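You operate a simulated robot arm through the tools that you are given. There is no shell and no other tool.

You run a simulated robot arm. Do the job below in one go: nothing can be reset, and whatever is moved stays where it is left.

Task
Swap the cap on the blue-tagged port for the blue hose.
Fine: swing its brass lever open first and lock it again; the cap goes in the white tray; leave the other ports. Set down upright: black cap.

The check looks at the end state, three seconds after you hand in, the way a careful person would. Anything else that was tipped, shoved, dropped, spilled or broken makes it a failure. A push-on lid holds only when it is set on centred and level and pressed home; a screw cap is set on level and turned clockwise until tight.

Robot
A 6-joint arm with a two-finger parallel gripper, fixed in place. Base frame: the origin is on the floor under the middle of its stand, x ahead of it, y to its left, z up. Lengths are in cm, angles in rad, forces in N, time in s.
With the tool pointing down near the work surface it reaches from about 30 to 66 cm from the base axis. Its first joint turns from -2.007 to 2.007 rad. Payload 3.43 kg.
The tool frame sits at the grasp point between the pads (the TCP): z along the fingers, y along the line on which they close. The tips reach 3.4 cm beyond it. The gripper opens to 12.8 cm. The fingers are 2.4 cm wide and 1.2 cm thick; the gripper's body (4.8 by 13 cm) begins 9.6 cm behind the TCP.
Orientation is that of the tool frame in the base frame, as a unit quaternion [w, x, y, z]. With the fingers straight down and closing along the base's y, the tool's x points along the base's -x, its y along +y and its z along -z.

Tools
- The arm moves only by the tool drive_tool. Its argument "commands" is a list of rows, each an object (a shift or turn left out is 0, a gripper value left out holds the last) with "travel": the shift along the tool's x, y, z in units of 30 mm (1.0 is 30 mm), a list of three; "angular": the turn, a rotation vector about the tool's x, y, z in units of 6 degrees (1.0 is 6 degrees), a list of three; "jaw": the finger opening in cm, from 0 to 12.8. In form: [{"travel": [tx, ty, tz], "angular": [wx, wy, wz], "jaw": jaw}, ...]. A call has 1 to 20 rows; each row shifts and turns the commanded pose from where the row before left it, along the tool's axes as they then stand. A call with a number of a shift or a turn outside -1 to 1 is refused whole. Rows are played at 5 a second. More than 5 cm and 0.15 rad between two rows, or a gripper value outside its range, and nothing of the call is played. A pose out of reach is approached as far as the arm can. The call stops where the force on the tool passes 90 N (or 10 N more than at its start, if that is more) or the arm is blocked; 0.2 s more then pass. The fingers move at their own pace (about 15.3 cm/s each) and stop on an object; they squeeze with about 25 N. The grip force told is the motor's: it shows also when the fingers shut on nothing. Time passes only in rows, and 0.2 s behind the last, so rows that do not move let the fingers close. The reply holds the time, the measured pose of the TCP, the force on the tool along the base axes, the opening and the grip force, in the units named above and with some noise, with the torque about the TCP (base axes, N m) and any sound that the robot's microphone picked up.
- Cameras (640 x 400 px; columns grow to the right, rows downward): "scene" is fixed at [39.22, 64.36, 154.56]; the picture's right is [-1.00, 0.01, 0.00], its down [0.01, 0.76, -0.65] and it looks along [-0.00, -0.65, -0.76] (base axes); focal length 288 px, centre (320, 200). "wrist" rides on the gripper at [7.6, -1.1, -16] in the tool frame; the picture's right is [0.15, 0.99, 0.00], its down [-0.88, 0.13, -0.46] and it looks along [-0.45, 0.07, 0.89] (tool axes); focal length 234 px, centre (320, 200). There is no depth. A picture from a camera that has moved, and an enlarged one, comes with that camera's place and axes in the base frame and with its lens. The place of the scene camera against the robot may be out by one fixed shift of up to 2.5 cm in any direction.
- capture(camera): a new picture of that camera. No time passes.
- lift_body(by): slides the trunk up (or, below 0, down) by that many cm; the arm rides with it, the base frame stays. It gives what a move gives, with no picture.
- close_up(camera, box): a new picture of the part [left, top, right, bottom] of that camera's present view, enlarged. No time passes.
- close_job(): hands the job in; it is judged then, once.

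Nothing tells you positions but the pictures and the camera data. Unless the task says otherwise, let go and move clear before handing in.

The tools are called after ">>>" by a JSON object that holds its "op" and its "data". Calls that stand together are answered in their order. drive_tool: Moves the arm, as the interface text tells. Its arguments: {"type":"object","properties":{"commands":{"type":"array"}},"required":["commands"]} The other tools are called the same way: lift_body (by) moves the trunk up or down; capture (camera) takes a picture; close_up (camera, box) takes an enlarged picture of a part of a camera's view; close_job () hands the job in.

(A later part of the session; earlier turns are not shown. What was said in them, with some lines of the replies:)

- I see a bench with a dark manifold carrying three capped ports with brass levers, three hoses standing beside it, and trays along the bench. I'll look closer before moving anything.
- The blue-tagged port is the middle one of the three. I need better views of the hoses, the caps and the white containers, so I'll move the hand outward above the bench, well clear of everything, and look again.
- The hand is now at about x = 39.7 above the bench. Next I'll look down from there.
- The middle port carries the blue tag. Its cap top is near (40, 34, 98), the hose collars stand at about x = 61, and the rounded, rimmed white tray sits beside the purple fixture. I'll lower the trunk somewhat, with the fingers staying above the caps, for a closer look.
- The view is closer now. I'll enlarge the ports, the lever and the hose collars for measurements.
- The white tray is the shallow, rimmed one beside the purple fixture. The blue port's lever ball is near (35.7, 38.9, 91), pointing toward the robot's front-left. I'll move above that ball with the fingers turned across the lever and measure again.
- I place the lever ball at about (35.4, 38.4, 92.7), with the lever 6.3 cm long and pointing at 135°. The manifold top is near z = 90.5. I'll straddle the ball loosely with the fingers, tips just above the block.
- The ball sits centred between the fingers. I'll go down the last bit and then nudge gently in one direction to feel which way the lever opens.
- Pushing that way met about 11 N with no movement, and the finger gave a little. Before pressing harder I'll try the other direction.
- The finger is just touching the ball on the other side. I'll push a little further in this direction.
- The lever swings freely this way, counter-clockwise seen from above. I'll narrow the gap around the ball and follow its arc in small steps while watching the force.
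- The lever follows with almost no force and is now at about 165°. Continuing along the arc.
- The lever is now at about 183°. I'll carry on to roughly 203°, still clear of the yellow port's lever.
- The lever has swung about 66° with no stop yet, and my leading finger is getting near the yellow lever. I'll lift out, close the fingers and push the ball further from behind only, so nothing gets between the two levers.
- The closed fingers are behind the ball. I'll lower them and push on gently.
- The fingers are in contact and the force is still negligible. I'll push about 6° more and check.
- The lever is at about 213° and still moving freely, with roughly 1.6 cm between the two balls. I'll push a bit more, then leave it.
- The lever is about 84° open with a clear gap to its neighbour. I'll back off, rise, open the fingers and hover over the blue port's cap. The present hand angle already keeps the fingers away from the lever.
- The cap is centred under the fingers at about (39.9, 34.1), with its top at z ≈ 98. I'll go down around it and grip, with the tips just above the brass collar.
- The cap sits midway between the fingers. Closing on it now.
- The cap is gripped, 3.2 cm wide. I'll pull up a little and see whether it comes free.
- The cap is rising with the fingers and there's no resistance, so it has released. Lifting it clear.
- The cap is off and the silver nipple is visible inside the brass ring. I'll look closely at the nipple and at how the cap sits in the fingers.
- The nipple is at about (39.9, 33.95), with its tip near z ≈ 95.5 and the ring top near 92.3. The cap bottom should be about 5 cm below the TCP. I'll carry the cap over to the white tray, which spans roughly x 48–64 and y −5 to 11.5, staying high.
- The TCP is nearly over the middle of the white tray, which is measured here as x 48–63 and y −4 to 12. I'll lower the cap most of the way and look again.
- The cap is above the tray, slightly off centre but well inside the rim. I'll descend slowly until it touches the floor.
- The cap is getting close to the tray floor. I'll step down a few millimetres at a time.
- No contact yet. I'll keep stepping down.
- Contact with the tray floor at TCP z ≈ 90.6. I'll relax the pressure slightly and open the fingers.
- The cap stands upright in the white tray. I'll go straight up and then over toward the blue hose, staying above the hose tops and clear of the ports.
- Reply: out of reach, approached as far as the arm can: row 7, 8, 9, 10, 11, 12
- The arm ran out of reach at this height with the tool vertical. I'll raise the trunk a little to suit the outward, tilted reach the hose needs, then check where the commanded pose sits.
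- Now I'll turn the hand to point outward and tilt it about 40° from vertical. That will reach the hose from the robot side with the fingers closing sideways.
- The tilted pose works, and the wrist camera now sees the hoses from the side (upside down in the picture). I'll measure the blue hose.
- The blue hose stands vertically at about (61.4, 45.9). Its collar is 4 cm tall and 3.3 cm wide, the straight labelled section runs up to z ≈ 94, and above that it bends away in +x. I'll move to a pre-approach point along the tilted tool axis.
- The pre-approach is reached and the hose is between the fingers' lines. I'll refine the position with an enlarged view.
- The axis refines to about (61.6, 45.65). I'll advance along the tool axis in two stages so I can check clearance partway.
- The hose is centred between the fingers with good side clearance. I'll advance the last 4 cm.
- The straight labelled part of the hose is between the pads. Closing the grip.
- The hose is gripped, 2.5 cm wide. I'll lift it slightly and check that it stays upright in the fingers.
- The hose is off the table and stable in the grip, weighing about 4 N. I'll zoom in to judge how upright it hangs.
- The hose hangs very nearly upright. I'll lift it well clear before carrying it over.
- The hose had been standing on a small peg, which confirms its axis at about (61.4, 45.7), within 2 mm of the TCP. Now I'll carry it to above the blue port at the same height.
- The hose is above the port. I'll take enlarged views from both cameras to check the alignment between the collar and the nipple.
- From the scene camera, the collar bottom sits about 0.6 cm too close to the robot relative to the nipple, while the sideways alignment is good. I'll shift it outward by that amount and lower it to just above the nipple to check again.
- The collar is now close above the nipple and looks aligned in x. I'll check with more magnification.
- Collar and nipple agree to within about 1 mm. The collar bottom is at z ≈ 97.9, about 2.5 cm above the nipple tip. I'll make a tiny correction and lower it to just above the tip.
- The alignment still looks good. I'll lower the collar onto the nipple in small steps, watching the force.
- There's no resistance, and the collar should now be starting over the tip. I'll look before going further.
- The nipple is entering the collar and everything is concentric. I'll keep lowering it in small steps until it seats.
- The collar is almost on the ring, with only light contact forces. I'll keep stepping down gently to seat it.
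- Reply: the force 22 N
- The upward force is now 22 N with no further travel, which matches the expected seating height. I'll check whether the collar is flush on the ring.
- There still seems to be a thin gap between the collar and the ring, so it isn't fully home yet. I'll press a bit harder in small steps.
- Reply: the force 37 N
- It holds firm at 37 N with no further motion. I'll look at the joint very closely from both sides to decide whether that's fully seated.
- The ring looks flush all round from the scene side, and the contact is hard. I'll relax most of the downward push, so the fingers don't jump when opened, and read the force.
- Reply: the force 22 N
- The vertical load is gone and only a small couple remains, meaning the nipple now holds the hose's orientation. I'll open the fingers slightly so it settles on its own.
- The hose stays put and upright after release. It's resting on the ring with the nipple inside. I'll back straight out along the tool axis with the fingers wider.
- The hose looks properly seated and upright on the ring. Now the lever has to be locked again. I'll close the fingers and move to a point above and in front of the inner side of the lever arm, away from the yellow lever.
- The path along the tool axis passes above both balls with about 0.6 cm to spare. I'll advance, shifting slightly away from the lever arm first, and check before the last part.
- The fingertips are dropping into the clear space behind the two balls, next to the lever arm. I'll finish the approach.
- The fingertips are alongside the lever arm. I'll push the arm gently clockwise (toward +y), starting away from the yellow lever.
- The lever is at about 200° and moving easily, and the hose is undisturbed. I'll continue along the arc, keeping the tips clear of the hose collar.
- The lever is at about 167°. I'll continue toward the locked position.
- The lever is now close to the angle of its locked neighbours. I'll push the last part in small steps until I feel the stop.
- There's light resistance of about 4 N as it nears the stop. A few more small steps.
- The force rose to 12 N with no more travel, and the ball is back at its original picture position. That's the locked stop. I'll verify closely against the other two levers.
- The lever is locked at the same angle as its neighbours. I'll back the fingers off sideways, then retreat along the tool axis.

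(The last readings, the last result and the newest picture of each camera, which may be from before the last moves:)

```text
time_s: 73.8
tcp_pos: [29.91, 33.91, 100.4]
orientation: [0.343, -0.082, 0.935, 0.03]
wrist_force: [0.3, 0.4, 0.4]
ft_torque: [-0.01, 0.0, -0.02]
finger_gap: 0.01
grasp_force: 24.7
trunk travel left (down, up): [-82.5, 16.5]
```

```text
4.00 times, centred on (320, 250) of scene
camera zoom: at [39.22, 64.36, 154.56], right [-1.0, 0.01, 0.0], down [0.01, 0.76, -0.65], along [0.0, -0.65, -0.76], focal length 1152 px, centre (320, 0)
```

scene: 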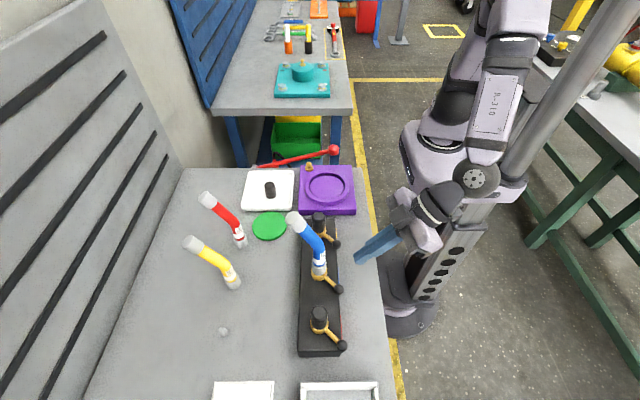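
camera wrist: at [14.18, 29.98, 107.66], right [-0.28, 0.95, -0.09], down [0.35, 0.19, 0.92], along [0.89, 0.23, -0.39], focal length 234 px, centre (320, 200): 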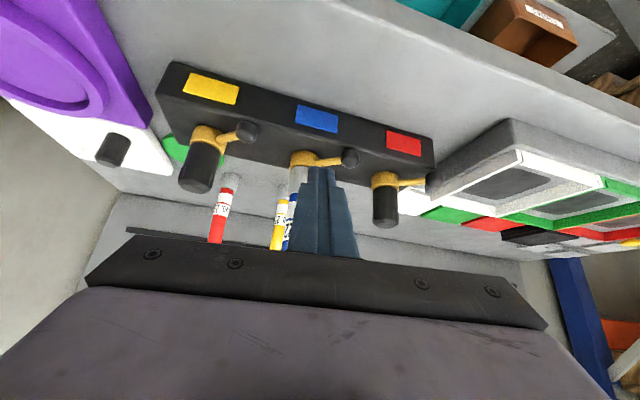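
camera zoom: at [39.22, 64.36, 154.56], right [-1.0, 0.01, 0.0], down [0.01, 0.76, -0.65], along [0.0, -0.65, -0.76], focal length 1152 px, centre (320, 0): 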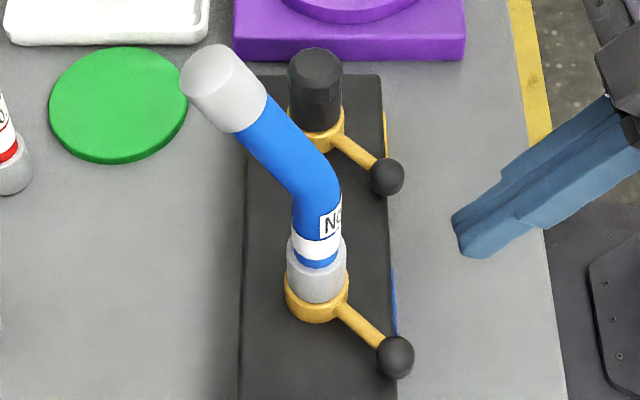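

Everything looks right from here: lever locked, hose on the port, cap in the white tray. I'll double-check the joint between collar and ring by moving a little to the side for an unobstructed view.

>>> {"op": "drive_tool", "data": {"commands": [{"travel": [0, 0.8, 0]}, {"travel": [0, 0.8, 0]}, {"travel": [0, 0.6, 0]}, {}]}}

>>> {"op": "close_up", "data": {"camera": "wrist", "box": [180, 80, 320, 220]}}

>>> {"op": "close_up", "data": {"camera": "wrist", "box": [220, 110, 300, 190]}}

```text
time_s: 74.8
tcp_pos: [28.75, 40.34, 100.31]
orientation: [0.343, -0.082, 0.935, 0.03]
wrist_force: [-0.6, 0.2, 0.0]
ft_torque: [0.0, -0.02, -0.01]
finger_gap: 0.02
grasp_force: 25.1
trunk travel left (down, up): [-82.5, 16.5]
```

```text
2.86 times, centred on (250, 150) of wrist
camera zoom: at [13.07, 36.41, 107.64], right [-0.28, 0.95, -0.1], down [0.35, 0.19, 0.92], along [0.89, 0.23, -0.39], focal length 669 px, centre (520, 343)
```

zoom: 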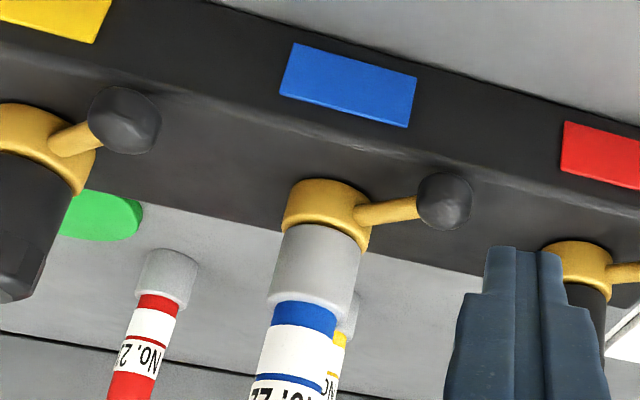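

```text
5.00 times, centred on (260, 150) of wrist
camera zoom: at [13.07, 36.41, 107.64], right [-0.28, 0.95, -0.1], down [0.35, 0.19, 0.92], along [0.89, 0.23, -0.39], focal length 1171 px, centre (620, 450)
```

zoom: 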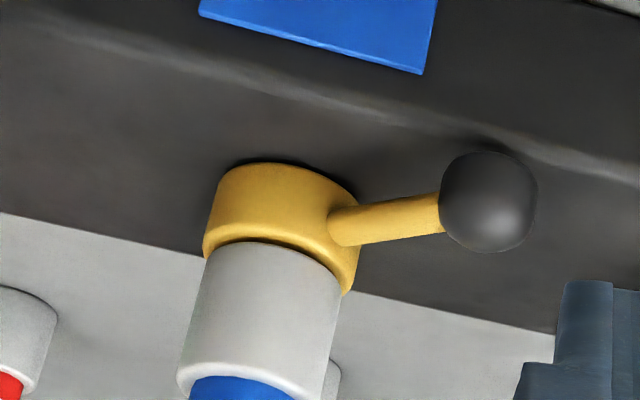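

The collar sits flush and level on the brass ring with the lever locked. I'll move the arm up and clear, then take a last look at the cap and the whole bench.

>>> {"op": "drive_tool", "data": {"commands": [{"travel": [-0.6, 0, -0.709]}, {"travel": [-0.6, 0, -0.709]}, {"travel": [-0.6, 0, -0.709]}, {"travel": [-0.6, 0, -0.709]}, {}, {}]}}

>>> {"op": "capture", "data": {"camera": "scene"}}

>>> {"op": "close_up", "data": {"camera": "scene", "box": [230, 150, 360, 250]}}

>>> {"op": "close_up", "data": {"camera": "scene", "box": [280, 200, 370, 360]}}

```text
time_s: 76.2
tcp_pos: [28.86, 40.53, 111.53]
orientation: [0.343, -0.082, 0.935, 0.03]
wrist_force: [-0.4, -0.2, -0.3]
ft_torque: [0.02, 0.03, -0.01]
finger_gap: 0.0
grasp_force: 24.7
trunk travel left (down, up): [-82.5, 16.5]
```

```text
taken
```

scene: 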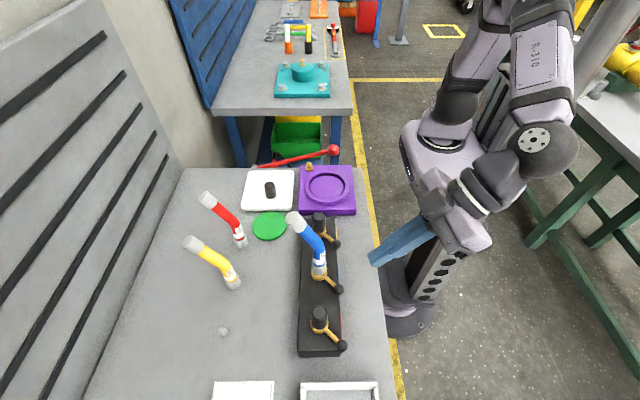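

```text
4.00 times, centred on (295, 200) of scene
camera zoom: at [39.22, 64.36, 154.56], right [-1.0, 0.01, 0.0], down [0.01, 0.76, -0.65], along [0.0, -0.65, -0.76], focal length 1152 px, centre (420, 200)
```

zoom: 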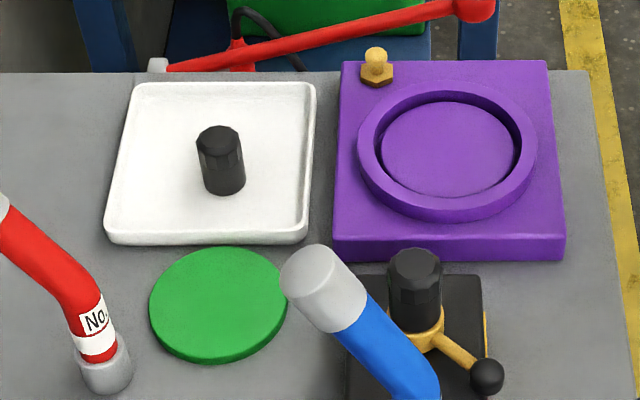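

```text
2.50 times, centred on (325, 280) of scene
camera zoom: at [39.22, 64.36, 154.56], right [-1.0, 0.01, 0.0], down [0.01, 0.76, -0.65], along [0.0, -0.65, -0.76], focal length 720 px, centre (308, 0)
```

zoom: 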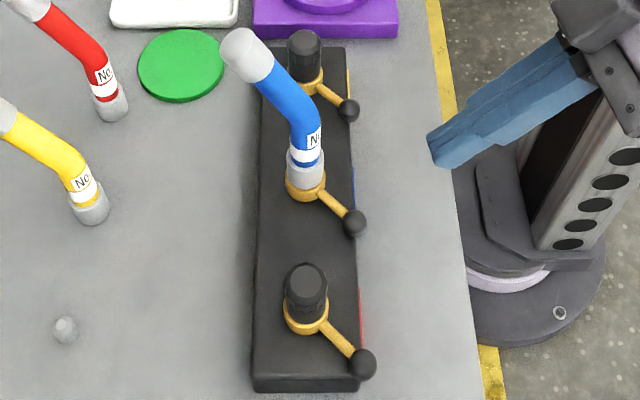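

The black cap stands upright in the white tray. The blue hose is seated on the blue-tagged port with its lever locked, the other ports and hoses look untouched, and the arm is clear, so I'm handing in.

>>> {"op": "close_job", "data": {}}

```text
The job is handed in.
```

The blue hose is now on the blue-tagged port in place of the cap, and I've handed the job in. I don't have the check's result.

- **Lever:** I swung the brass lever open about 84°. After fitting the hose I pushed it back until it stopped firmly, at the same angle as the other two levers.
- **Cap:** The black cap stands upright near the middle of the white tray, the rimmed one beside the purple fixture.
- **Hose:** I pressed it down until it would go no further, with up to 37 N of push. It looks upright and flush on the brass ring from both cameras. I didn't tug it to test the hold.
- **Everything else:** The yellow and red ports, the other two hoses and the rest of the bench look untouched in the last pictures. The arm is empty and clear.
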